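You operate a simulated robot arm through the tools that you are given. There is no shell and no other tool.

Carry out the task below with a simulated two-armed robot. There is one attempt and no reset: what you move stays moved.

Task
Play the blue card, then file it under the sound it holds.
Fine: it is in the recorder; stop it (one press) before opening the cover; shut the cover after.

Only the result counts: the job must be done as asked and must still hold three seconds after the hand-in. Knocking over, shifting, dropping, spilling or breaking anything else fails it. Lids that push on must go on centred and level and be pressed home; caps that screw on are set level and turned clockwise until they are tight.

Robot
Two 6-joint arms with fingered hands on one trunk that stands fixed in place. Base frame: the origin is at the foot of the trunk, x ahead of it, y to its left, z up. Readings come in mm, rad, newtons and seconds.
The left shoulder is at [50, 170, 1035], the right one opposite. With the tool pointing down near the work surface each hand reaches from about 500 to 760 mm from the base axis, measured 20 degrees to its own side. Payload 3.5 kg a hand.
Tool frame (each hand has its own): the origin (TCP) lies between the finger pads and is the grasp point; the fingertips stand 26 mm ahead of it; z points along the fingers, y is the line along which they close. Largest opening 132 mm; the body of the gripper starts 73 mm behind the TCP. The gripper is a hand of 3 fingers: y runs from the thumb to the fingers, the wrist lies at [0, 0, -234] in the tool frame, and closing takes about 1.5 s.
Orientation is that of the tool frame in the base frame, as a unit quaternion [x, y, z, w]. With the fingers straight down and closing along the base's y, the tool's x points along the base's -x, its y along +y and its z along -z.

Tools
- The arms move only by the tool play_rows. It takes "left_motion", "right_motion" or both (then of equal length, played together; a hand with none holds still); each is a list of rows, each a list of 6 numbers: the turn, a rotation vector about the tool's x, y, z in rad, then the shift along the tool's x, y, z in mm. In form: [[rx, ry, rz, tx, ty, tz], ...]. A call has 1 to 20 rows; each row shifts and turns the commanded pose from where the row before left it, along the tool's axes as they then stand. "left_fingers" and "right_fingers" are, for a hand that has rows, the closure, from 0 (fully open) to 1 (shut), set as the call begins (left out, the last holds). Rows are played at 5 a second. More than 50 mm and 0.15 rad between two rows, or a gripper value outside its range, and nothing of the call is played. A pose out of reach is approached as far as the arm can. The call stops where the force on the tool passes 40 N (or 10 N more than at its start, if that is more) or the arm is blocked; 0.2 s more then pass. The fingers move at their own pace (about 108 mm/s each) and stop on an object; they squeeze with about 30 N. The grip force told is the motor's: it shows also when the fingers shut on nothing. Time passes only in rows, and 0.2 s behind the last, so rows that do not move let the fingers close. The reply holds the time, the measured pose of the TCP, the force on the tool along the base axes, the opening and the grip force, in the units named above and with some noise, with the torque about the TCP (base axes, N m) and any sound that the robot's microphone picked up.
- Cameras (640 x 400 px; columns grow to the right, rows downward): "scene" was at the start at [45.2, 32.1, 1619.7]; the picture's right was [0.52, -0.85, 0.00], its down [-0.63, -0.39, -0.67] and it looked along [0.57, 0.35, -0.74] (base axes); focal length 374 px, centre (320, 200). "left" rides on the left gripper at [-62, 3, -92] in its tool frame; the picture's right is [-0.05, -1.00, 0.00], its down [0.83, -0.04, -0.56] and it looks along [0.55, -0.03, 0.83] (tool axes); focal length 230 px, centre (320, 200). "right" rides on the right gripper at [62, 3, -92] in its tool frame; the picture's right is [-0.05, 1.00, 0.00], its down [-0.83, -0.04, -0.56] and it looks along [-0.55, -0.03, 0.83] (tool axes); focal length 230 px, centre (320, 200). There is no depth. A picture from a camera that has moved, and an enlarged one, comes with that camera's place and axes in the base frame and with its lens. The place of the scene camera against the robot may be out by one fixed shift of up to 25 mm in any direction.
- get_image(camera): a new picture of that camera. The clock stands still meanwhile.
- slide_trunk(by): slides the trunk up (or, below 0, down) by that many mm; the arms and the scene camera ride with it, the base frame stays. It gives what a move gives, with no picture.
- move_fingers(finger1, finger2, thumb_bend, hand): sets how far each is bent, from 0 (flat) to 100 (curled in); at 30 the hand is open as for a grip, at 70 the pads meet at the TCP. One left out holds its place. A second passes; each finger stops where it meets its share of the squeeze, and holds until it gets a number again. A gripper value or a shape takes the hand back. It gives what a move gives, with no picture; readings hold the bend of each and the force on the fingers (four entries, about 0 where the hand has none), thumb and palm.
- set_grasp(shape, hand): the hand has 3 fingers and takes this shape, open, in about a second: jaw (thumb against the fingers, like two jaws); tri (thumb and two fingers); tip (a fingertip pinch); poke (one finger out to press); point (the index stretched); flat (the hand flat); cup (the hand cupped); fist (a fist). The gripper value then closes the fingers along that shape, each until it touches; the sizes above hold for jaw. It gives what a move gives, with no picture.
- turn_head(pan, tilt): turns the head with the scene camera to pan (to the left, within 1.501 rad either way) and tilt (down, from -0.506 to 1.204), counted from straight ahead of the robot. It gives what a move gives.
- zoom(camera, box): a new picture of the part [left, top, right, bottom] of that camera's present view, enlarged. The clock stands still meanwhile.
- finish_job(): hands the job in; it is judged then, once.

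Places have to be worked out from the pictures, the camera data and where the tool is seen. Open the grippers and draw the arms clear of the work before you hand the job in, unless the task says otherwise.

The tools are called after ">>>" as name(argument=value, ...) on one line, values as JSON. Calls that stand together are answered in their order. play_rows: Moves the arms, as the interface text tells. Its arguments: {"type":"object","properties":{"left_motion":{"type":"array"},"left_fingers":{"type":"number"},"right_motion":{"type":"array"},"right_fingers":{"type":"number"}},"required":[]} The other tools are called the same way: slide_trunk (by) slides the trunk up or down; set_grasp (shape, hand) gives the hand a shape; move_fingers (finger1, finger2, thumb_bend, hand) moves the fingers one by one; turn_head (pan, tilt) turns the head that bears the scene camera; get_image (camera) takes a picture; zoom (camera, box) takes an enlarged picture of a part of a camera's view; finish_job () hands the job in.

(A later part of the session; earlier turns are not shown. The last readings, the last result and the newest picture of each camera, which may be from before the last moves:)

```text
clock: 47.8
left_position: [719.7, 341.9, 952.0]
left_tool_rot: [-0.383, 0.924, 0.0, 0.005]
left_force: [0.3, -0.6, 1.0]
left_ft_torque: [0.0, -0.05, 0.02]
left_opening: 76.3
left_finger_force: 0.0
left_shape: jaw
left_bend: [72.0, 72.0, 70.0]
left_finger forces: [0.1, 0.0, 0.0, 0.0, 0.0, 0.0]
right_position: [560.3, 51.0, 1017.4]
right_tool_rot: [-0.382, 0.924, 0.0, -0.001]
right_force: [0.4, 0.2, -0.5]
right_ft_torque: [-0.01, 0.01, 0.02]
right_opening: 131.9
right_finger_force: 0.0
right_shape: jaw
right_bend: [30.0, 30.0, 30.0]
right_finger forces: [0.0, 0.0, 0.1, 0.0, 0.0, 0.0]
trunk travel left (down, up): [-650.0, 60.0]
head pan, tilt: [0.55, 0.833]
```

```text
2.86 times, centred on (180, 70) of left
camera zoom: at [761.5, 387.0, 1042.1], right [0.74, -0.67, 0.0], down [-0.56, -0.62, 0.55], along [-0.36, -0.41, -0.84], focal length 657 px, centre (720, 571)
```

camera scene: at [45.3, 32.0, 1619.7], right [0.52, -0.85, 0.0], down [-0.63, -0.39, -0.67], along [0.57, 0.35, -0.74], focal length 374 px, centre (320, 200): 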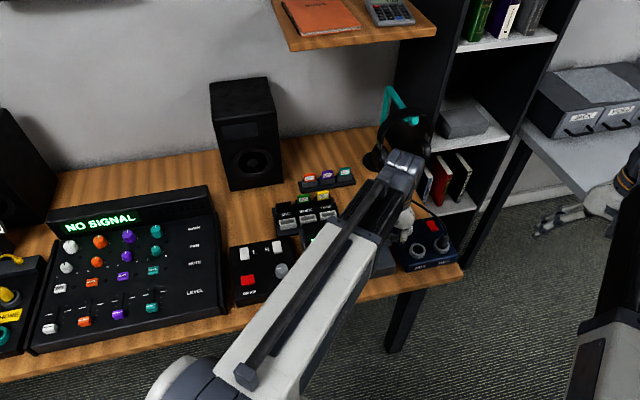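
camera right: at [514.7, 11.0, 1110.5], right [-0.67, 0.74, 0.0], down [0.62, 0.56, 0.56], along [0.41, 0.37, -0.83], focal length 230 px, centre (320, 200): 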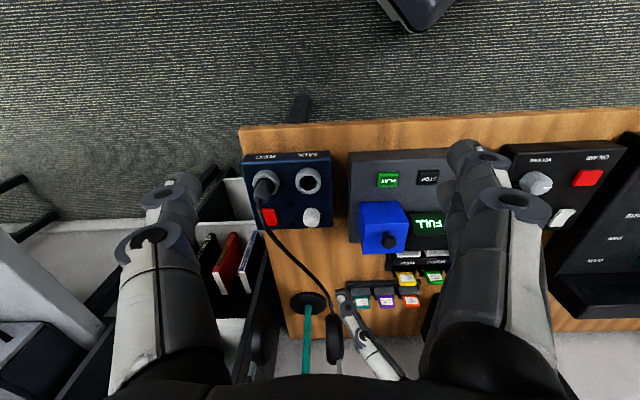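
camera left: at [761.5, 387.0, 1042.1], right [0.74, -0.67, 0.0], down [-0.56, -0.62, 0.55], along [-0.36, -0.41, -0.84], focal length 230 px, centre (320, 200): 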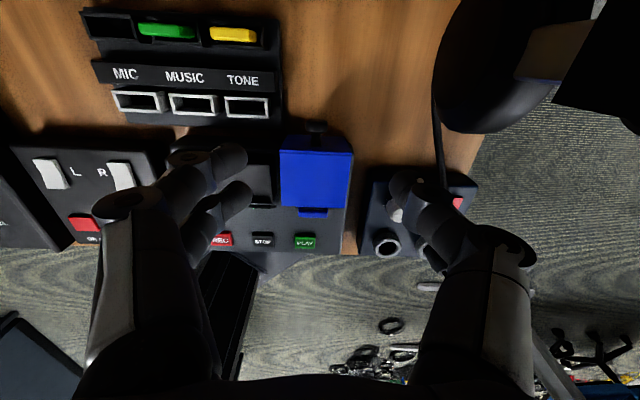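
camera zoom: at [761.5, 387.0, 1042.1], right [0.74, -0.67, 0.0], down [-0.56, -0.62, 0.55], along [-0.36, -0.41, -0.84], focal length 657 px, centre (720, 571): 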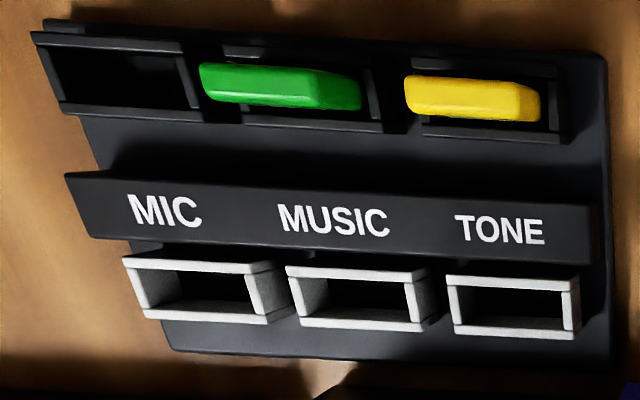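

The card reads as a 35 mm-wide blue block standing about 30 mm out of its slot, with its top near (646, 271, 822). The open hood's edge is close behind it, so I need a top-down view to judge the finger room. I move the left camera over the card and remove the small tilt error.

>>> play_rows(left_motion=[[-0.0038, 0.0092, 0, 0, 0, 0], [0, 0, 0, 33, 0, 0], [0, 0, 0, 33, 0, 0], [0, 0, 0, 33, 0, 0], [0, 0, 0, 33, 0, 0], [0, 0, 0, 32, 0, 0], [0, 0, 0, 0, 0, 0]])

>>> get_image(camera="left")

>>> zoom(camera="left", box=[270, 0, 390, 110])

>>> zoom(camera="right", box=[360, 200, 430, 290])

```text
clock: 49.4
left_position: [602.2, 224.1, 950.9]
left_tool_rot: [-0.383, 0.924, 0.0, -0.001]
left_force: [-0.6, 0.2, 0.2]
left_ft_torque: [0.01, 0.0, -0.02]
left_opening: 76.0
left_finger_force: 0.0
left_shape: jaw
left_bend: [72.0, 72.0, 70.0]
left_finger forces: [0.1, 0.1, 0.1, 0.0, 0.0, 0.1]
right_position: [559.7, 51.5, 1016.9]
right_tool_rot: [-0.383, 0.924, 0.0, 0.0]
right_force: [-0.1, 0.3, -0.3]
right_ft_torque: [-0.01, -0.01, 0.0]
right_opening: 131.8
right_finger_force: 0.0
right_shape: jaw
right_bend: [30.0, 30.0, 30.0]
right_finger forces: [0.0, 0.1, 0.0, 0.0, 0.1, 0.0]
trunk travel left (down, up): [-650.0, 60.0]
head pan, tilt: [0.55, 0.833]
```

```text
taken
camera left: at [644.4, 269.8, 1041.4], right [0.74, -0.67, 0.0], down [-0.56, -0.62, 0.56], along [-0.37, -0.41, -0.83], focal length 230 px, centre (320, 200)
```

left: 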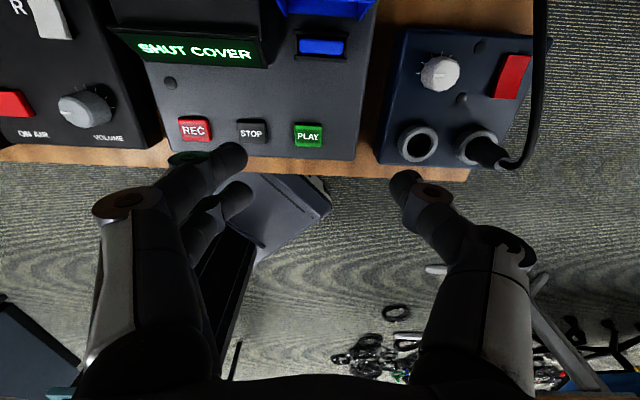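

```text
3.64 times, centred on (330, 55) of left
camera zoom: at [644.4, 269.8, 1041.4], right [0.74, -0.67, 0.0], down [-0.56, -0.62, 0.56], along [-0.37, -0.41, -0.83], focal length 837 px, centre (284, 727)
```

zoom: 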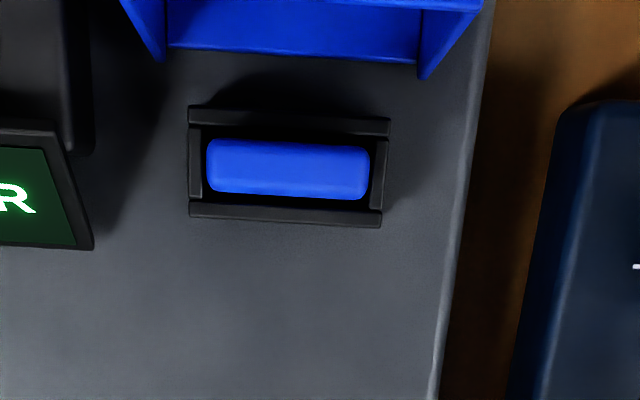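

```text
4.44 times, centred on (395, 245) of right
camera zoom: at [514.8, 11.0, 1110.5], right [-0.67, 0.74, 0.0], down [0.62, 0.56, 0.56], along [0.41, 0.37, -0.83], focal length 1022 px, centre (-13, 0)
```

zoom: 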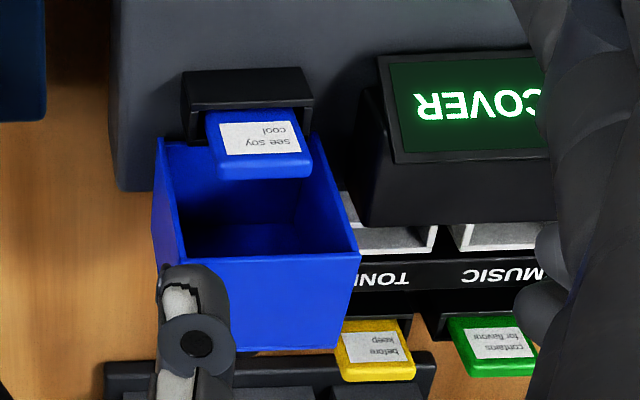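

The display says "SHUT COVER", and the card (35 × 10 mm) is centred at about (646, 270). To measure the gap behind it, I zoom on the hood edge.

>>> zoom(camera="left", box=[280, 0, 380, 62])

>>> zoom(camera="right", box=[375, 205, 425, 265])

>>> zoom(camera="scene", box=[310, 180, 430, 270])

```text
6.40 times, centred on (330, 31) of left
camera zoom: at [644.4, 269.8, 1041.4], right [0.74, -0.67, 0.0], down [-0.56, -0.62, 0.56], along [-0.37, -0.41, -0.83], focal length 1472 px, centre (256, 1282)
```

zoom: 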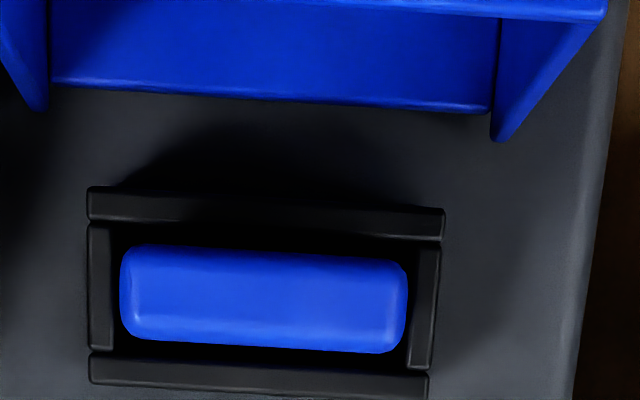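

```text
6.67 times, centred on (400, 235) of right
camera zoom: at [514.8, 11.0, 1110.5], right [-0.67, 0.74, 0.0], down [0.62, 0.56, 0.56], along [0.41, 0.37, -0.83], focal length 1534 px, centre (-213, -33)
```

zoom: 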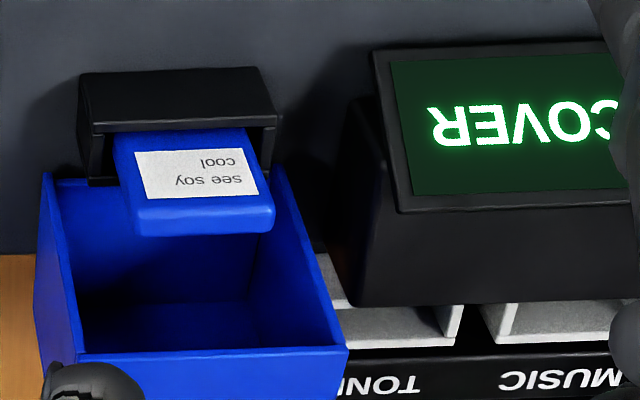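

```text
4.44 times, centred on (370, 225) of scene
camera zoom: at [45.3, 32.1, 1619.7], right [0.52, -0.85, 0.0], down [-0.63, -0.39, -0.67], along [0.57, 0.35, -0.74], focal length 1663 px, centre (98, 89)
```

zoom: 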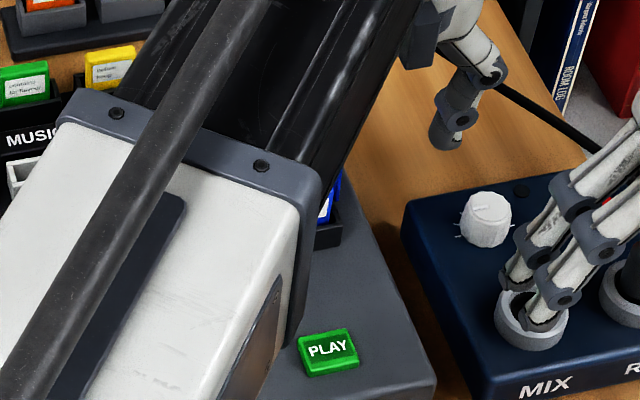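

There is about 20 mm between card and open hood, and the display housing ends about 51 mm to the card's left (top z≈819). Gripping the card by its narrow sides with a 58 mm opening should clear both. I move over the card at a safe height first.

>>> play_rows(left_motion=[[0, 0, 0, -20, 0.5, 5], [0, 0, 0, -20, 0.5, 15], [0, 0, 0, -20.6, 0.5, 25], [0, 0, 0, 0, 0, 25], [0, 0, 0, 0, 0, 0], [0, 0, 0, 0, 0, 0]], left_fingers=0.56)

>>> get_image(camera="left")

>>> zoom(camera="right", box=[340, 190, 440, 290])

```text
clock: 50.8
left_position: [644.3, 266.6, 882.0]
left_tool_rot: [-0.383, 0.924, 0.0, 0.0]
left_force: [-0.5, 0.3, -0.7]
left_ft_torque: [0.01, -0.01, 0.01]
left_opening: 58.6
left_finger_force: 0.0
left_shape: jaw
left_bend: [73.0, 73.0, 70.0]
left_finger forces: [0.1, 0.0, 0.0, 0.0, 0.0, 0.0]
right_position: [559.8, 51.9, 1017.2]
right_tool_rot: [-0.383, 0.924, 0.001, 0.0]
right_force: [-0.3, 0.2, -0.2]
right_ft_torque: [0.0, 0.0, 0.03]
right_opening: 131.8
right_finger_force: 0.0
right_shape: jaw
right_bend: [30.0, 30.0, 30.0]
right_finger forces: [0.1, 0.0, 0.1, 0.1, 0.0, 0.2]
trunk travel left (down, up): [-650.0, 60.0]
head pan, tilt: [0.55, 0.833]
```

```text
taken
camera left: at [687.1, 313.3, 971.6], right [0.74, -0.67, 0.0], down [-0.56, -0.62, 0.56], along [-0.37, -0.41, -0.83], focal length 230 px, centre (320, 200)
```

left: 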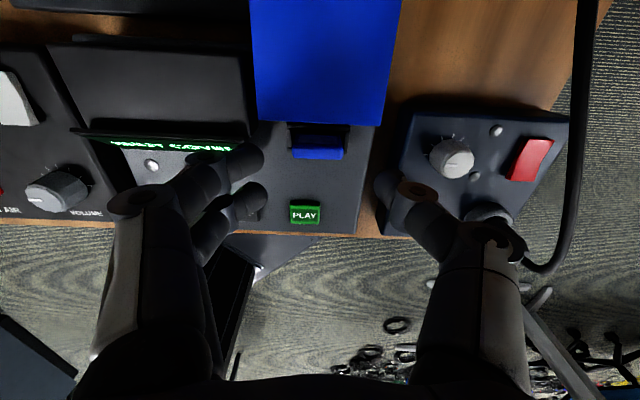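

```text
4.00 times, centred on (390, 240) of right
camera zoom: at [514.8, 11.0, 1110.5], right [-0.67, 0.74, 0.0], down [0.62, 0.56, 0.56], along [0.41, 0.37, -0.83], focal length 920 px, centre (40, 40)
```

zoom: 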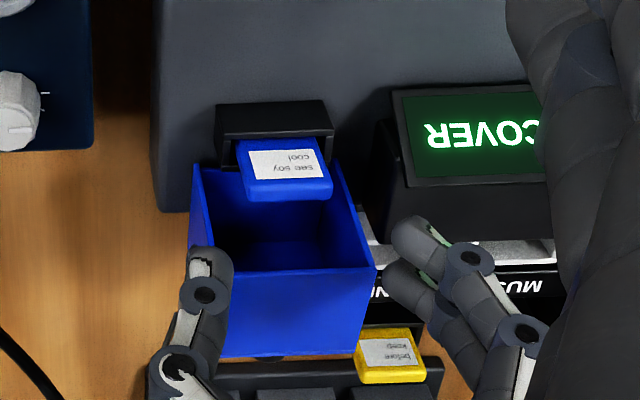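

The fingers straddle the card evenly. I lower in small steps to about 20 mm above the grip height and check clearance to the hood and display.

>>> play_rows(left_motion=[[0, 0, 0, 0, 0, 10], [0, 0, 0, 0, 0, 10], [0, 0, 0, 0, 0, 10], [0, 0, 0, 0, 0, 10], [0, 0, 0, 0, 0, 0]])

>>> get_image(camera="left")

>>> zoom(camera="right", box=[340, 190, 440, 290])

```text
clock: 52.0
left_position: [645.2, 269.1, 840.4]
left_tool_rot: [-0.382, 0.924, 0.0, -0.001]
left_force: [0.1, -0.6, 0.1]
left_ft_torque: [-0.03, 0.02, -0.02]
left_opening: 58.7
left_finger_force: 0.2
left_shape: jaw
left_bend: [73.0, 73.0, 70.0]
left_finger forces: [0.0, 0.1, 0.1, 0.0, 0.1, 0.0]
right_position: [560.0, 51.0, 1016.8]
right_tool_rot: [-0.383, 0.924, 0.0, -0.001]
right_force: [-0.2, 0.0, 0.0]
right_ft_torque: [-0.03, 0.02, 0.0]
right_opening: 131.9
right_finger_force: 0.2
right_shape: jaw
right_bend: [30.0, 30.0, 30.0]
right_finger forces: [0.0, 0.1, 0.0, 0.0, 0.0, 0.1]
trunk travel left (down, up): [-650.0, 60.0]
head pan, tilt: [0.55, 0.833]
```

```text
taken
camera left: at [687.7, 315.0, 931.0], right [0.74, -0.67, 0.0], down [-0.56, -0.62, 0.56], along [-0.37, -0.41, -0.83], focal length 230 px, centre (320, 200)
```

left: 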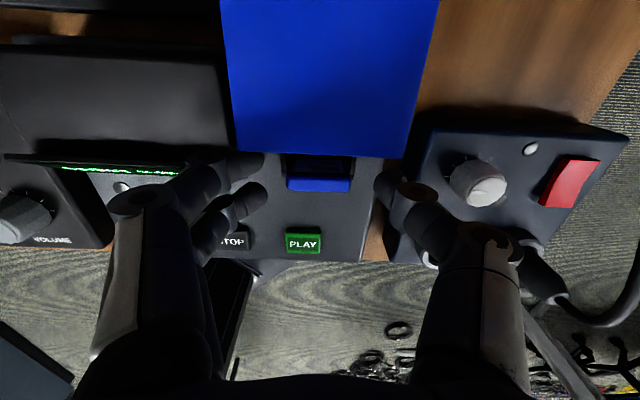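

```text
4.00 times, centred on (390, 240) of right
camera zoom: at [514.8, 11.0, 1110.5], right [-0.67, 0.74, 0.0], down [0.62, 0.56, 0.56], along [0.41, 0.37, -0.83], focal length 920 px, centre (40, 40)
```

zoom: 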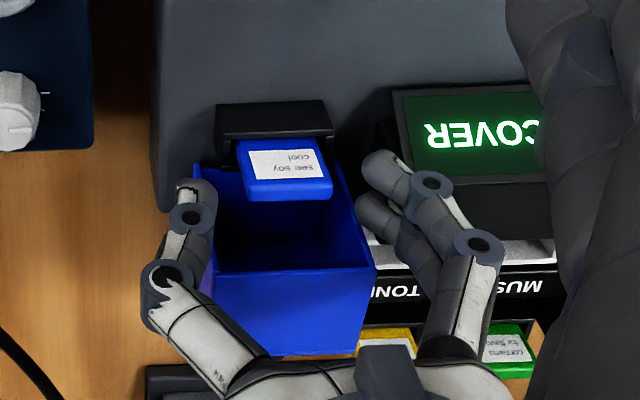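

Clear so far with zero force. I shift 2.5 mm to the front for more margin from the hood and go down to grip height.

>>> play_rows(left_motion=[[0, 0, 0, 2, 0, 0], [0, 0, 0, 0, 0, 5], [0, 0, 0, 0, 0, 5], [0, 0, 0, 0, 0, 4], [0, 0, 0, 0, 0, 3], [0, 0, 0, 0, 0, 0]])

>>> get_image(camera="left")

>>> zoom(camera="right", box=[340, 190, 440, 290])

```text
clock: 53.4
left_position: [643.8, 268.7, 823.3]
left_tool_rot: [-0.382, 0.924, -0.001, -0.001]
left_force: [1.7, -0.7, 0.9]
left_ft_torque: [0.04, 0.06, -0.08]
left_opening: 58.7
left_finger_force: 0.1
left_shape: jaw
left_bend: [73.0, 73.0, 70.0]
left_finger forces: [1.4, 0.0, 0.0, 0.0, 0.1, 0.1]
right_position: [560.1, 52.3, 1017.1]
right_tool_rot: [-0.382, 0.924, 0.0, 0.0]
right_force: [0.2, 0.6, -0.3]
right_ft_torque: [-0.02, 0.01, 0.01]
right_opening: 132.1
right_finger_force: 0.0
right_shape: jaw
right_bend: [30.0, 30.0, 30.0]
right_finger forces: [0.0, 0.0, 0.0, 0.0, 0.1, 0.0]
trunk travel left (down, up): [-650.0, 60.0]
head pan, tilt: [0.55, 0.833]
```

```text
taken
camera left: at [687.4, 313.9, 914.0], right [0.74, -0.67, 0.0], down [-0.56, -0.62, 0.56], along [-0.37, -0.41, -0.83], focal length 230 px, centre (320, 200)
```

left: 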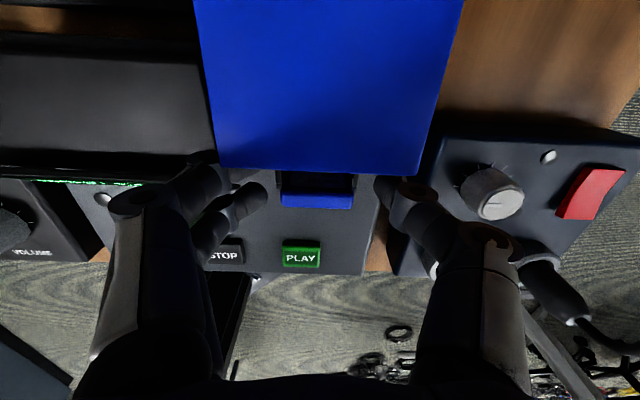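

```text
4.00 times, centred on (390, 240) of right
camera zoom: at [514.8, 11.0, 1110.6], right [-0.67, 0.74, 0.0], down [0.62, 0.56, 0.56], along [0.41, 0.37, -0.83], focal length 920 px, centre (40, 40)
```

zoom: 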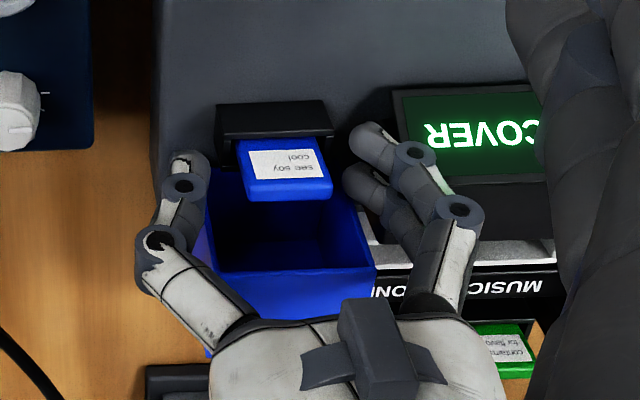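

Finger 1 reads 1.4 N with a small push towards device-right, so its outer side lightly touches the display housing end. Closing inward moves it away from that. I close in two stages onto the card's narrow sides.

>>> play_rows(left_motion=[[0, 0, 0, 0, 0, 0], [0, 0, 0, 0, 0, 0], [0, 0, 0, 0, 0, 0]], left_fingers=0.66)

>>> get_image(camera="left")

>>> zoom(camera="right", box=[340, 190, 440, 290])

```text
clock: 54.2
left_position: [644.9, 269.2, 822.6]
left_tool_rot: [-0.383, 0.924, 0.0, -0.001]
left_force: [0.0, 0.2, 0.3]
left_ft_torque: [0.0, 0.01, 0.02]
left_opening: 45.2
left_finger_force: 0.0
left_shape: jaw
left_bend: [73.0, 73.0, 70.0]
left_finger forces: [0.0, 0.0, 0.0, 0.0, 0.0, 0.0]
right_position: [560.0, 51.3, 1016.7]
right_tool_rot: [-0.383, 0.924, 0.0, 0.0]
right_force: [-0.8, 0.0, 0.1]
right_ft_torque: [0.0, 0.01, -0.03]
right_opening: 131.9
right_finger_force: 0.0
right_shape: jaw
right_bend: [30.0, 30.0, 30.0]
right_finger forces: [0.0, 0.1, 0.1, 0.1, 0.0, 0.0]
trunk travel left (down, up): [-650.0, 60.0]
head pan, tilt: [0.55, 0.833]
```

```text
taken
camera left: at [687.3, 313.8, 913.9], right [0.74, -0.67, 0.0], down [-0.56, -0.62, 0.56], along [-0.37, -0.41, -0.83], focal length 230 px, centre (320, 200)
```

left: 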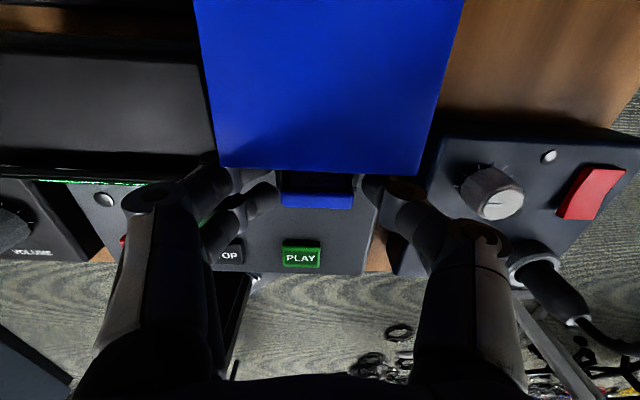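

```text
4.00 times, centred on (390, 240) of right
camera zoom: at [514.8, 11.0, 1110.5], right [-0.67, 0.74, 0.0], down [0.62, 0.56, 0.56], along [0.41, 0.37, -0.83], focal length 920 px, centre (40, 40)
```

zoom: 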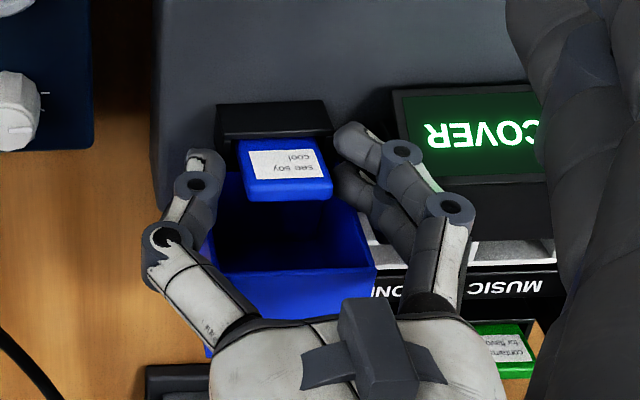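

Contact cleared and the fingers straddle the card evenly. I close fully to grip it.

>>> play_rows(left_motion=[[0, 0, 0, 0, 0, 0], [0, 0, 0, 0, 0, 0], [0, 0, 0, 0, 0, 0], [0, 0, 0, 0, 0, 0], [0, 0, 0, 0, 0, 0]], left_fingers=1)

>>> zoom(camera="left", box=[200, 120, 440, 270])

>>> zoom(camera="right", box=[340, 190, 440, 290])

```text
clock: 55.4
left_position: [644.1, 267.0, 822.9]
left_tool_rot: [-0.383, 0.924, 0.0, 0.0]
left_force: [-0.9, 0.7, -0.1]
left_ft_torque: [-0.01, 0.0, 0.02]
left_opening: 30.3
left_finger_force: 30.2
left_shape: jaw
left_bend: [73.0, 73.0, 70.0]
left_finger forces: [12.8, 12.9, 0.0, 0.0, 24.8, 0.1]
right_position: [560.1, 51.1, 1016.4]
right_tool_rot: [-0.383, 0.924, 0.0, 0.001]
right_force: [0.3, 0.7, -0.2]
right_ft_torque: [0.01, 0.0, 0.0]
right_opening: 131.8
right_finger_force: 0.0
right_shape: jaw
right_bend: [30.0, 30.0, 30.0]
right_finger forces: [0.0, 0.0, 0.1, 0.1, 0.0, 0.0]
trunk travel left (down, up): [-650.0, 60.0]
head pan, tilt: [0.55, 0.833]
```

```text
2.67 times, centred on (320, 195) of left
camera zoom: at [687.3, 313.9, 913.9], right [0.74, -0.67, 0.0], down [-0.56, -0.62, 0.56], along [-0.37, -0.41, -0.83], focal length 614 px, centre (320, 213)
```

zoom: 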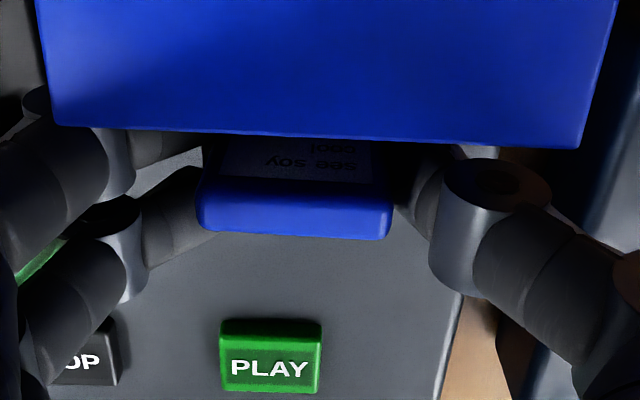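

```text
4.00 times, centred on (390, 240) of right
camera zoom: at [514.7, 11.0, 1110.6], right [-0.67, 0.74, 0.0], down [0.62, 0.56, 0.56], along [0.41, 0.37, -0.83], focal length 920 px, centre (40, 40)
```

zoom: 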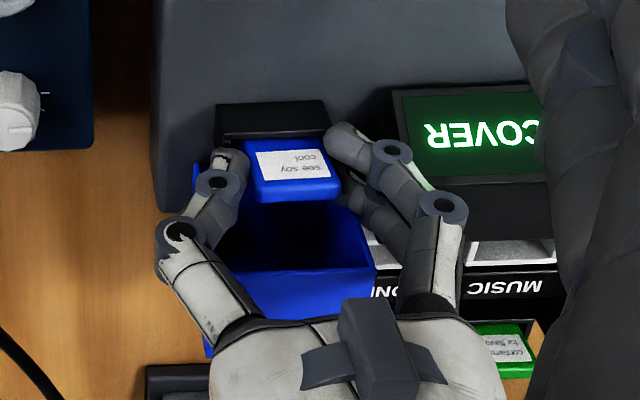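

A balanced grip: 12.8 / 12.9 N on the fingers and 24.8 N on the thumb. I lift straight up slowly out of the slot.

>>> play_rows(left_motion=[[0, 0, 0, 0, 0, -3], [0, 0, 0, 0, 0, -4], [0, 0, 0, 0, 0, -5], [0, 0, 0, 0, 0, -6], [0, 0, 0, 0, 0, -6], [0, 0, 0, 0, 0, -6], [0, 0, 0, 0, 0, 0]])

>>> zoom(camera="right", box=[340, 190, 440, 290])

```text
clock: 57.0
left_position: [644.7, 268.2, 853.2]
left_tool_rot: [-0.382, 0.924, 0.0, -0.001]
left_force: [0.2, -0.6, 0.2]
left_ft_torque: [-0.03, -0.04, -0.03]
left_opening: 15.7
left_finger_force: 30.4
left_shape: jaw
left_bend: [77.0, 77.0, 75.0]
left_finger forces: [5.3, 5.2, 0.1, 0.0, 5.1, 0.1]
right_position: [560.6, 51.8, 1017.0]
right_tool_rot: [-0.382, 0.924, 0.001, 0.0]
right_force: [0.7, -0.1, -0.4]
right_ft_torque: [0.0, -0.02, 0.0]
right_opening: 131.8
right_finger_force: 0.0
right_shape: jaw
right_bend: [30.0, 30.0, 30.0]
right_finger forces: [0.1, 0.0, 0.0, 0.0, 0.0, 0.0]
trunk travel left (down, up): [-650.0, 60.0]
head pan, tilt: [0.55, 0.833]
```

```text
4.00 times, centred on (390, 240) of right
camera zoom: at [514.7, 11.2, 1110.5], right [-0.67, 0.74, 0.0], down [0.62, 0.56, 0.56], along [0.41, 0.37, -0.83], focal length 920 px, centre (40, 40)
```

zoom: 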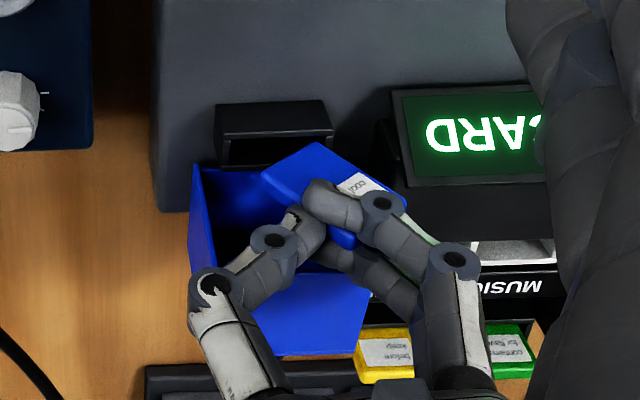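

The card twisted in the grip as it left the slot; the opening shrank to 15.7 mm. I hold still and look closely at how it is held now.

>>> zoom(camera="right", box=[375, 210, 435, 260])

>>> get_image(camera="left")

>>> zoom(camera="left", box=[200, 100, 440, 250])

```text
8.00 times, centred on (405, 235) of right
camera zoom: at [514.7, 11.2, 1110.5], right [-0.67, 0.74, 0.0], down [0.62, 0.56, 0.56], along [0.41, 0.37, -0.83], focal length 1841 px, centre (-360, -80)
```

zoom: 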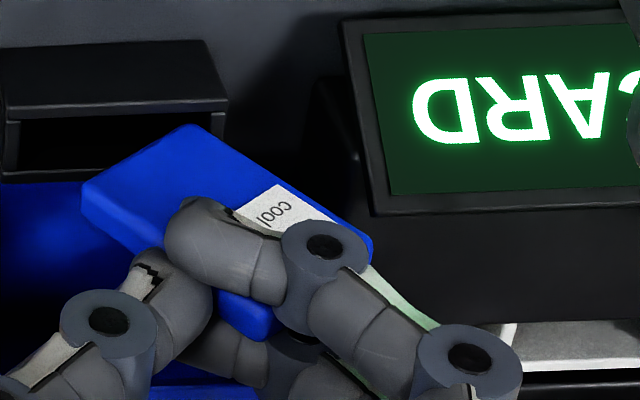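

```text
taken
camera left: at [686.3, 315.2, 943.4], right [0.74, -0.67, 0.0], down [-0.56, -0.62, 0.56], along [-0.37, -0.41, -0.83], focal length 230 px, centre (320, 200)
```

left: 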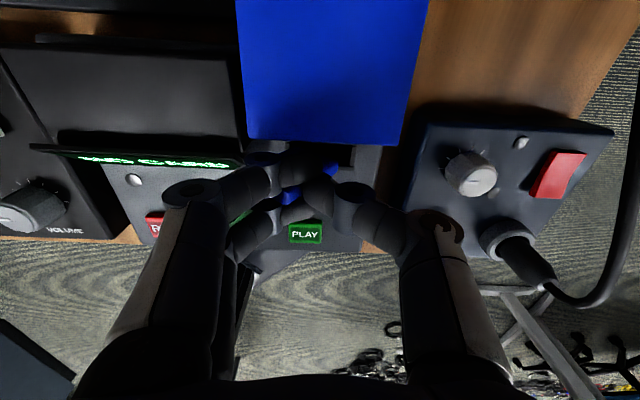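

```text
2.67 times, centred on (320, 175) of left
camera zoom: at [686.3, 315.2, 943.4], right [0.74, -0.67, 0.0], down [-0.56, -0.62, 0.56], along [-0.37, -0.41, -0.83], focal length 614 px, centre (320, 267)
```

zoom: 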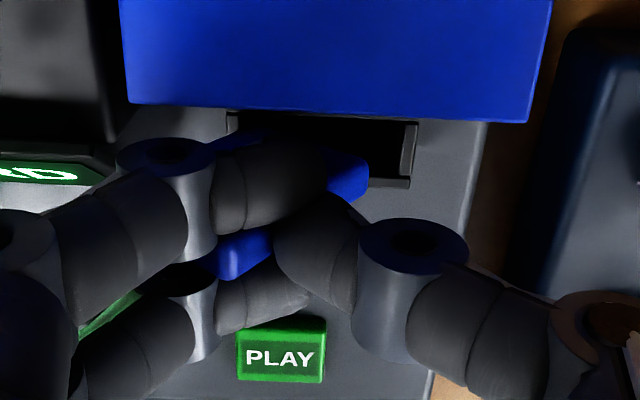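

I need finer detail on the card's pose in the grip, so I zoom further from both cameras.

>>> zoom(camera="left", box=[260, 135, 360, 215])

>>> zoom(camera="right", box=[380, 218, 425, 255])

>>> zoom(camera="scene", box=[330, 190, 410, 250])

```text
5.00 times, centred on (310, 175) of left
camera zoom: at [686.3, 315.2, 943.4], right [0.74, -0.67, 0.0], down [-0.56, -0.62, 0.56], along [-0.37, -0.41, -0.83], focal length 1150 px, centre (370, 325)
```

zoom: 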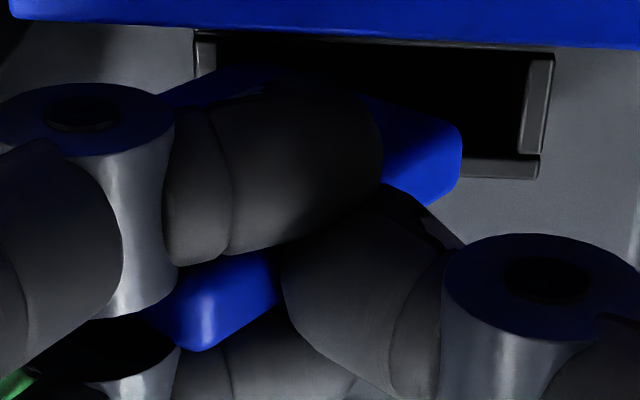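

```text
10.81 times, centred on (402, 236) of right
camera zoom: at [514.7, 11.2, 1110.5], right [-0.67, 0.74, 0.0], down [0.62, 0.56, 0.56], along [0.41, 0.37, -0.83], focal length 2487 px, centre (-572, -195)
```

zoom: 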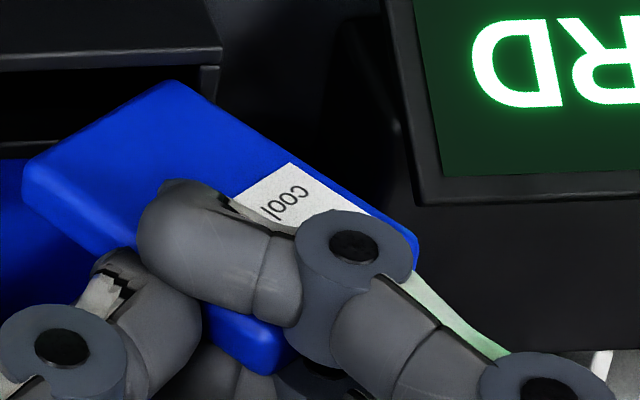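

```text
6.67 times, centred on (370, 220) of scene
camera zoom: at [45.2, 32.2, 1619.7], right [0.52, -0.85, 0.0], down [-0.63, -0.39, -0.67], along [0.57, 0.35, -0.74], focal length 2494 px, centre (-13, 67)
```

zoom: 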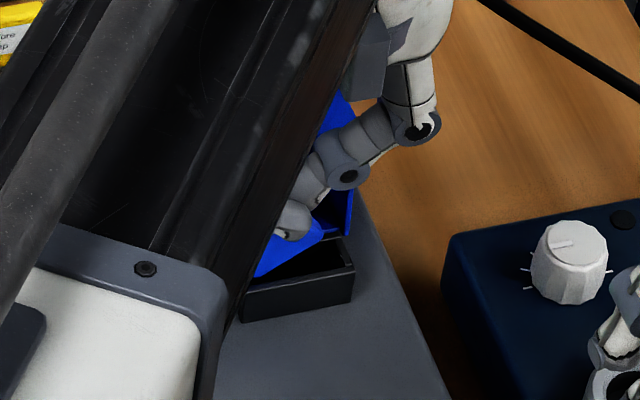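

The two views don't settle the card's pose. I move the free right hand sideways with extra yaw to view the held card from the front-right; the left hand stays still.

>>> play_rows(right_motion=[[0, 0, 0, 0, -25, 10], [0, 0, 0, 0, -25, 10], [0, 0, 0, 0, -25, 10], [0, 0, 0, 0, -25, 10], [0, 0, -0.12, 0, 0, 0], [0, 0, -0.12, 0, 0, 0], [0, 0, -0.12, 0, 0, 0], [0, 0, -0.12, 0, 0, 0]])

>>> get_image(camera="right")

```text
clock: 58.8
left_position: [643.0, 268.6, 853.0]
left_tool_rot: [-0.383, 0.924, 0.0, -0.001]
left_force: [-0.7, 1.0, 0.2]
left_ft_torque: [0.01, 0.02, 0.0]
left_opening: 15.8
left_finger_force: 30.1
left_shape: jaw
left_bend: [77.0, 77.0, 75.0]
left_finger forces: [5.3, 5.3, 0.1, 0.0, 5.2, 0.1]
right_position: [631.1, -17.6, 978.0]
right_tool_rot: [-0.592, 0.806, 0.0, -0.001]
right_force: [0.5, 1.3, -0.4]
right_ft_torque: [0.02, 0.01, 0.03]
right_opening: 131.6
right_finger_force: 0.1
right_shape: jaw
right_bend: [30.0, 30.0, 30.0]
right_finger forces: [0.1, 0.0, 0.0, 0.1, 0.0, 0.1]
trunk travel left (down, up): [-650.0, 60.0]
head pan, tilt: [0.55, 0.833]
```

```text
taken
camera right: at [610.1, -75.6, 1070.2], right [-0.94, 0.35, 0.0], down [0.29, 0.78, 0.56], along [0.19, 0.52, -0.83], focal length 230 px, centre (320, 200)
```

right: 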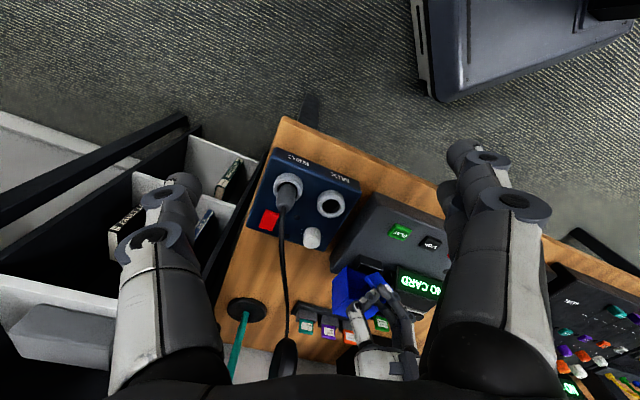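

>>> zoom(camera="right", box=[330, 250, 410, 320])

>>> zoom(camera="right", box=[345, 265, 395, 310])

```text
5.71 times, centred on (370, 285) of right
camera zoom: at [610.1, -75.6, 1070.2], right [-0.94, 0.35, 0.0], down [0.29, 0.78, 0.56], along [0.19, 0.52, -0.83], focal length 1315 px, centre (34, -286)
```

zoom: 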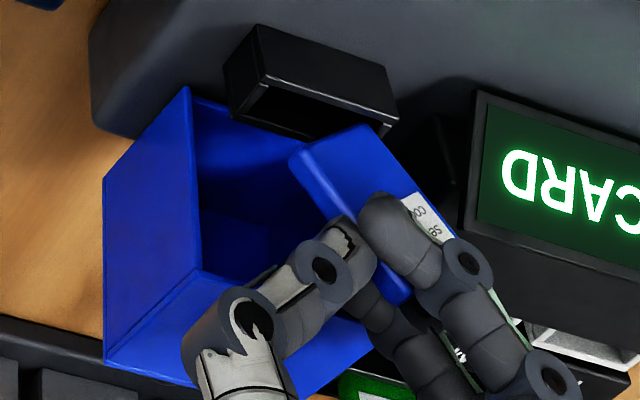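

```text
8.89 times, centred on (370, 288) of right
camera zoom: at [610.1, -75.6, 1070.2], right [-0.94, 0.35, 0.0], down [0.29, 0.78, 0.56], along [0.19, 0.52, -0.83], focal length 2045 px, centre (-124, -578)
```

zoom: 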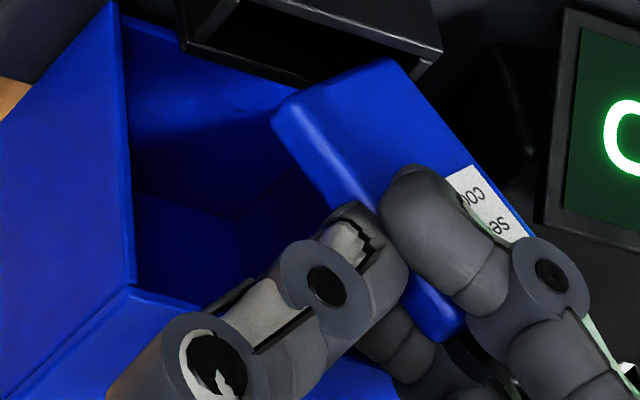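

Triangulating between the two right-camera views: the card still faces forward but has rolled about 36° (top towards device-left). It is wedged between fingers 1 and 2 with the thumb on its right edge. It is a steady hold, so I lift slowly clear of the recorder and recheck.

>>> play_rows(left_motion=[[0, 0, 0, 0, 0, -5], [0, 0, 0, 0, 0, -8], [0, 0, 0, 0, 0, -10], [0, 0, 0, 0, 0, -12], [0, 0, 0, 0, 0, -12], [0, 0, 0, 0, 0, -8], [0, 0, 0, 0, 0, -4], [0, 0, 0, 0, 0, 0]])

>>> get_image(camera="left")

>>> zoom(camera="right", box=[330, 240, 420, 330])

```text
clock: 60.6
left_position: [644.8, 268.7, 912.8]
left_tool_rot: [-0.383, 0.924, -0.001, -0.001]
left_force: [0.9, 1.0, 0.0]
left_ft_torque: [0.0, -0.01, 0.0]
left_opening: 15.5
left_finger_force: 30.2
left_shape: jaw
left_bend: [77.0, 77.0, 75.0]
left_finger forces: [5.1, 5.2, 0.0, 0.1, 4.9, 0.0]
right_position: [631.2, -19.7, 977.3]
right_tool_rot: [-0.592, 0.806, 0.0, 0.001]
right_force: [0.0, 0.2, -0.6]
right_ft_torque: [0.0, 0.01, 0.0]
right_opening: 131.9
right_finger_force: 0.1
right_shape: jaw
right_bend: [30.0, 30.0, 30.0]
right_finger forces: [0.0, 0.1, 0.0, 0.0, 0.0, 0.0]
trunk travel left (down, up): [-650.0, 60.0]
head pan, tilt: [0.55, 0.833]
```

```text
taken
camera left: at [687.4, 313.7, 1002.9], right [0.74, -0.67, 0.0], down [-0.56, -0.62, 0.56], along [-0.37, -0.41, -0.83], focal length 230 px, centre (320, 200)
```

left: 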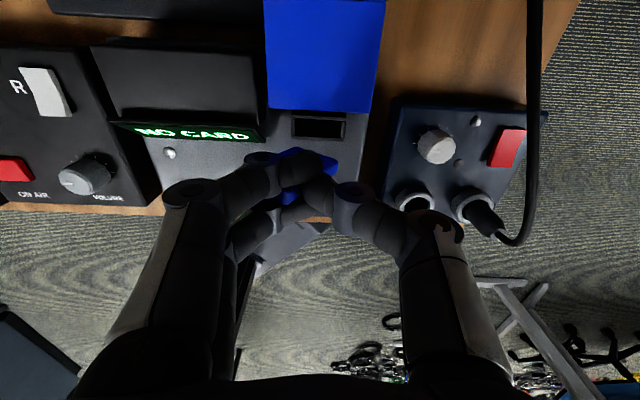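

```text
4.44 times, centred on (375, 285) of right
camera zoom: at [610.0, -75.6, 1070.2], right [-0.94, 0.35, 0.0], down [0.29, 0.78, 0.56], along [0.19, 0.52, -0.83], focal length 1022 px, centre (76, -178)
```

zoom: 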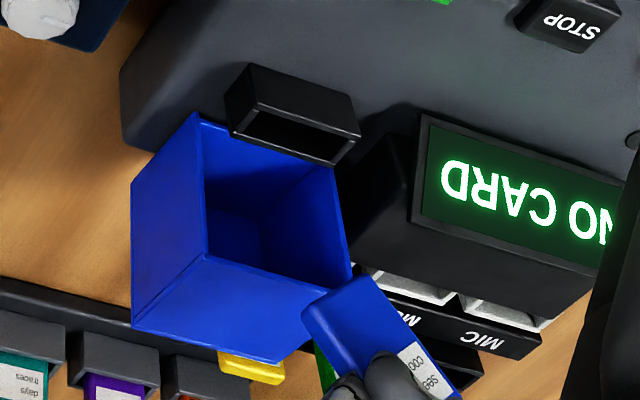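

The card is held steadily; the display says NO CARD. I zoom on the grip from the left camera, then plan the transfer to the MIC pocket.

>>> zoom(camera="left", box=[240, 130, 360, 230])

>>> zoom(camera="right", box=[360, 290, 440, 370])

```text
4.00 times, centred on (300, 180) of left
camera zoom: at [687.4, 313.7, 1002.9], right [0.74, -0.67, 0.0], down [-0.56, -0.62, 0.56], along [-0.37, -0.41, -0.83], focal length 920 px, centre (400, 280)
```

zoom: 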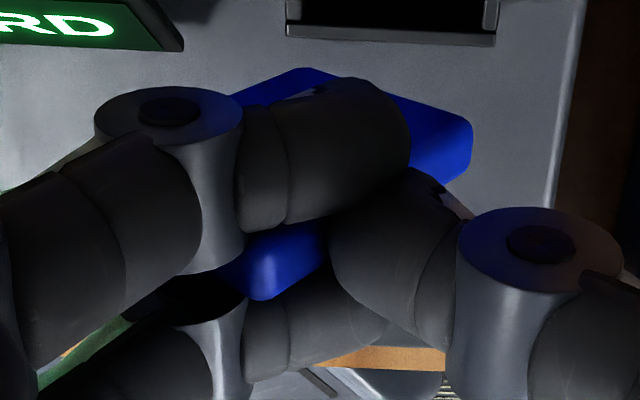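

```text
5.00 times, centred on (400, 330) of right
camera zoom: at [610.0, -75.6, 1070.2], right [-0.94, 0.35, 0.0], down [0.29, 0.78, 0.56], along [0.19, 0.52, -0.83], focal length 1150 px, centre (-80, -450)
```

zoom: 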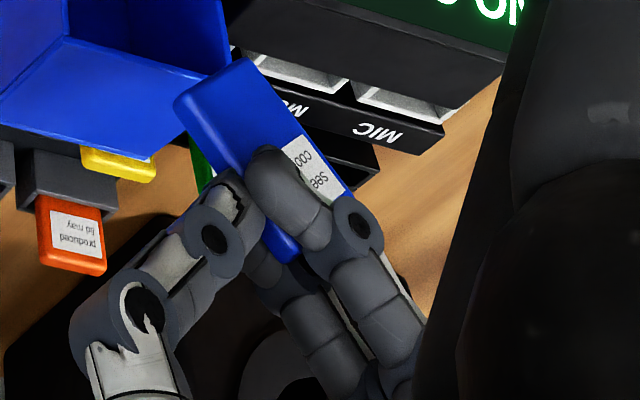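

The hold is stable. I carry the card leftwards and back to above the rack near the MIC pocket (estimated centre (582, 482), top z≈765), moving smoothly at safe height.

>>> play_rows(left_motion=[[0, 0, 0, -3, 5, 0], [0, 0, 0, -7, 10, 0], [0, 0, 0, -11, 16, 0], [0, 0, 0, -11, 16, 0], [0, 0, 0, -11, 16, 0], [0, 0, 0, -11, 16, 0], [0, 0, 0, -11, 16, 0], [0, 0, 0, -11, 16, 0], [0, 0, 0, -11, 16, 0], [0, 0, 0, -10, 15, 0], [0, 0, 0, -6, 10, 0], [0, 0, 0, -3, 5, 0], [0, 0, 0, 0, 0, 0]])

>>> get_image(camera="left")

>>> get_image(camera="scene")

>>> get_image(camera="right")

```text
clock: 63.4
left_position: [607.5, 453.0, 911.8]
left_tool_rot: [-0.382, 0.924, -0.001, 0.0]
left_force: [0.2, -0.8, -0.1]
left_ft_torque: [-0.01, 0.0, 0.04]
left_opening: 15.7
left_finger_force: 30.3
left_shape: jaw
left_bend: [77.0, 77.0, 75.0]
left_finger forces: [5.2, 5.0, 0.0, 0.1, 4.8, 0.0]
right_position: [631.0, -18.6, 976.7]
right_tool_rot: [-0.591, 0.807, 0.0, 0.001]
right_force: [-0.3, 0.0, -0.5]
right_ft_torque: [0.0, -0.01, 0.01]
right_opening: 131.7
right_finger_force: 0.2
right_shape: jaw
right_bend: [30.0, 30.0, 30.0]
right_finger forces: [0.0, 0.0, 0.1, 0.1, 0.0, 0.0]
trunk travel left (down, up): [-650.0, 60.0]
head pan, tilt: [0.55, 0.833]
```

```text
taken
camera left: at [650.1, 499.8, 1002.8], right [0.74, -0.67, 0.0], down [-0.56, -0.62, 0.56], along [-0.37, -0.41, -0.83], focal length 230 px, centre (320, 200)
```

left: 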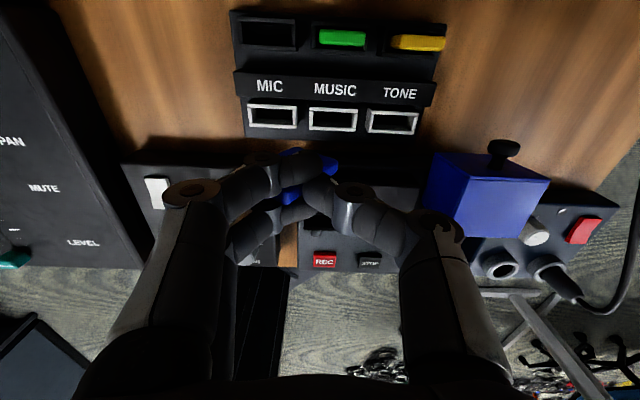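

```text
taken
camera scene: at [45.3, 32.1, 1619.7], right [0.52, -0.85, 0.0], down [-0.63, -0.39, -0.67], along [0.57, 0.35, -0.74], focal length 374 px, centre (320, 200)
```

scene: 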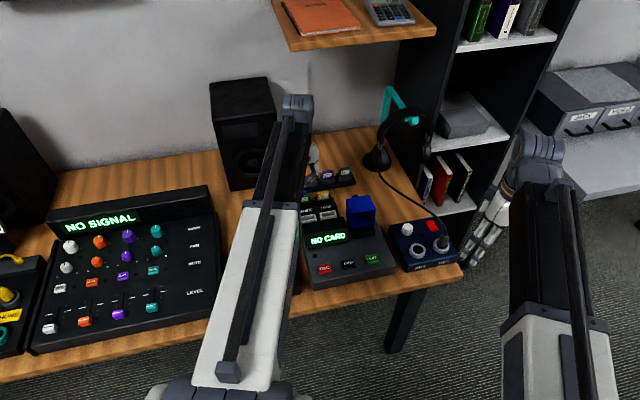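

```text
taken
camera right: at [610.0, -75.6, 1070.2], right [-0.94, 0.35, 0.0], down [0.29, 0.78, 0.56], along [0.19, 0.52, -0.83], focal length 230 px, centre (320, 200)
```

right: 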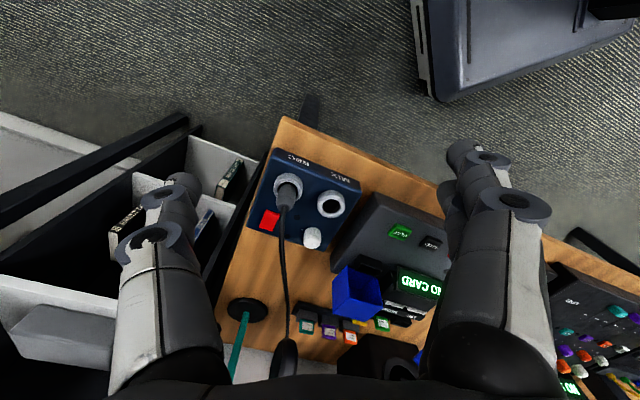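

The left camera now looks right down on the rack. I zoom on the MIC pocket to measure it and on the grip.

>>> zoom(camera="left", box=[225, 60, 425, 160])

>>> zoom(camera="left", box=[230, 90, 310, 150])

>>> zoom(camera="left", box=[240, 130, 360, 230])

```text
3.20 times, centred on (325, 110) of left
camera zoom: at [650.1, 499.8, 1002.8], right [0.74, -0.67, 0.0], down [-0.56, -0.62, 0.56], along [-0.37, -0.41, -0.83], focal length 736 px, centre (304, 488)
```

zoom: 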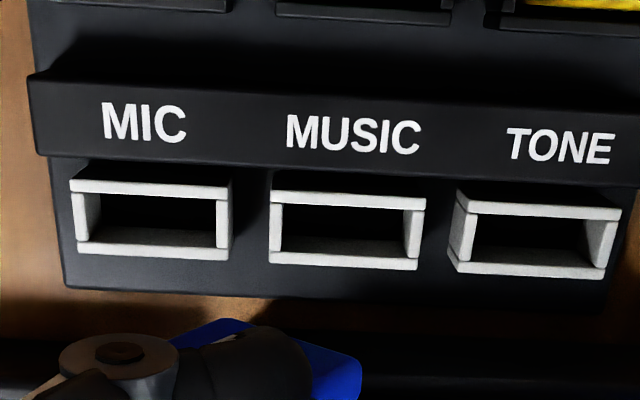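

```text
6.67 times, centred on (270, 120) of left
camera zoom: at [650.1, 499.8, 1002.8], right [0.74, -0.67, 0.0], down [-0.56, -0.62, 0.56], along [-0.37, -0.41, -0.83], focal length 1534 px, centre (653, 733)
```

zoom: 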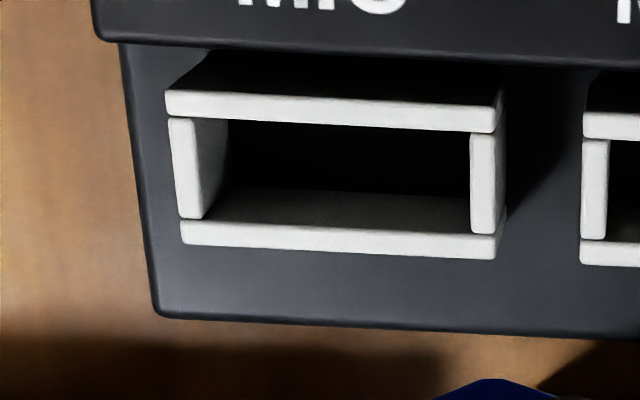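

```text
4.00 times, centred on (300, 180) of left
camera zoom: at [650.1, 499.8, 1002.8], right [0.74, -0.67, 0.0], down [-0.56, -0.62, 0.56], along [-0.37, -0.41, -0.83], focal length 920 px, centre (400, 280)
```

zoom: 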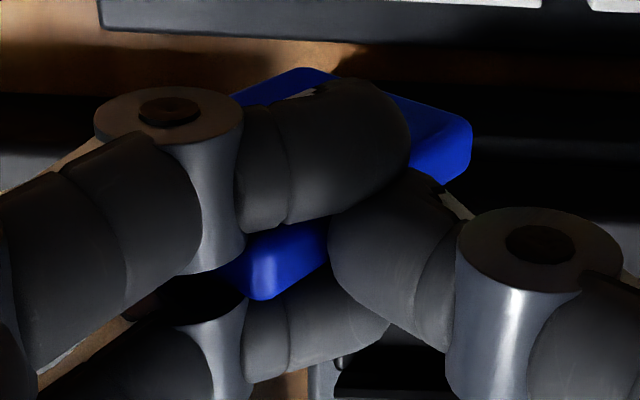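

The pocket now measures well: MIC centre ≈ (572.5, 488.5), top z≈752, inner opening about 43 × 15 mm for the 35 × 10 mm card. The card's roll in the grip is about 39°, so I tilt the hand about the depth axis to bring it upright, half way first.

>>> play_rows(left_motion=[[-0.04, 0, 0, 0, 0, 0], [-0.06, 0, 0, 0, 0, 0], [-0.07, 0, 0, 0, 0, 0], [-0.07, 0, 0, 0, 0, 0], [-0.06, 0, 0, 0, 0, 0], [-0.04, 0, 0, 0, 0, 0], [0, 0, 0, 0, 0, 0]])

>>> zoom(camera="left", box=[240, 130, 360, 230])

>>> get_image(camera="left")

```text
clock: 65.0
left_position: [608.8, 454.0, 911.8]
left_tool_rot: [-0.377, 0.911, 0.156, -0.066]
left_force: [0.7, 0.3, 0.1]
left_ft_torque: [0.03, 0.02, 0.0]
left_opening: 15.7
left_finger_force: 29.7
left_shape: jaw
left_bend: [77.0, 77.0, 75.0]
left_finger forces: [5.3, 5.1, 0.0, 0.0, 5.0, 0.0]
right_position: [630.7, -18.2, 976.8]
right_tool_rot: [-0.591, 0.806, 0.0, -0.001]
right_force: [0.4, -0.7, 0.1]
right_ft_torque: [-0.01, 0.0, -0.02]
right_opening: 131.9
right_finger_force: 0.1
right_shape: jaw
right_bend: [30.0, 30.0, 30.0]
right_finger forces: [0.0, 0.0, 0.0, 0.0, 0.1, 0.0]
trunk travel left (down, up): [-650.0, 60.0]
head pan, tilt: [0.55, 0.833]
```

```text
4.00 times, centred on (300, 180) of left
camera zoom: at [672.8, 477.9, 998.8], right [0.7, -0.63, -0.33], down [-0.43, -0.75, 0.51], along [-0.57, -0.22, -0.79], focal length 920 px, centre (400, 280)
```

zoom: 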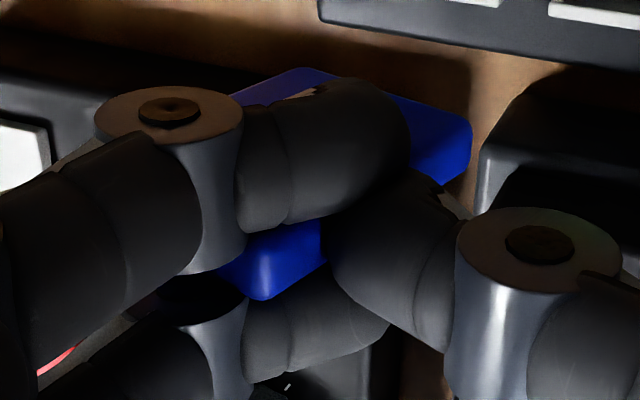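

```text
taken
camera left: at [672.8, 477.9, 998.8], right [0.7, -0.63, -0.33], down [-0.43, -0.75, 0.51], along [-0.57, -0.22, -0.79], focal length 230 px, centre (320, 200)
```

left: 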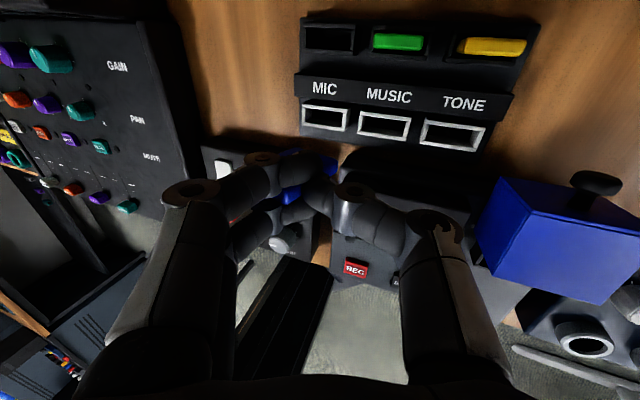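

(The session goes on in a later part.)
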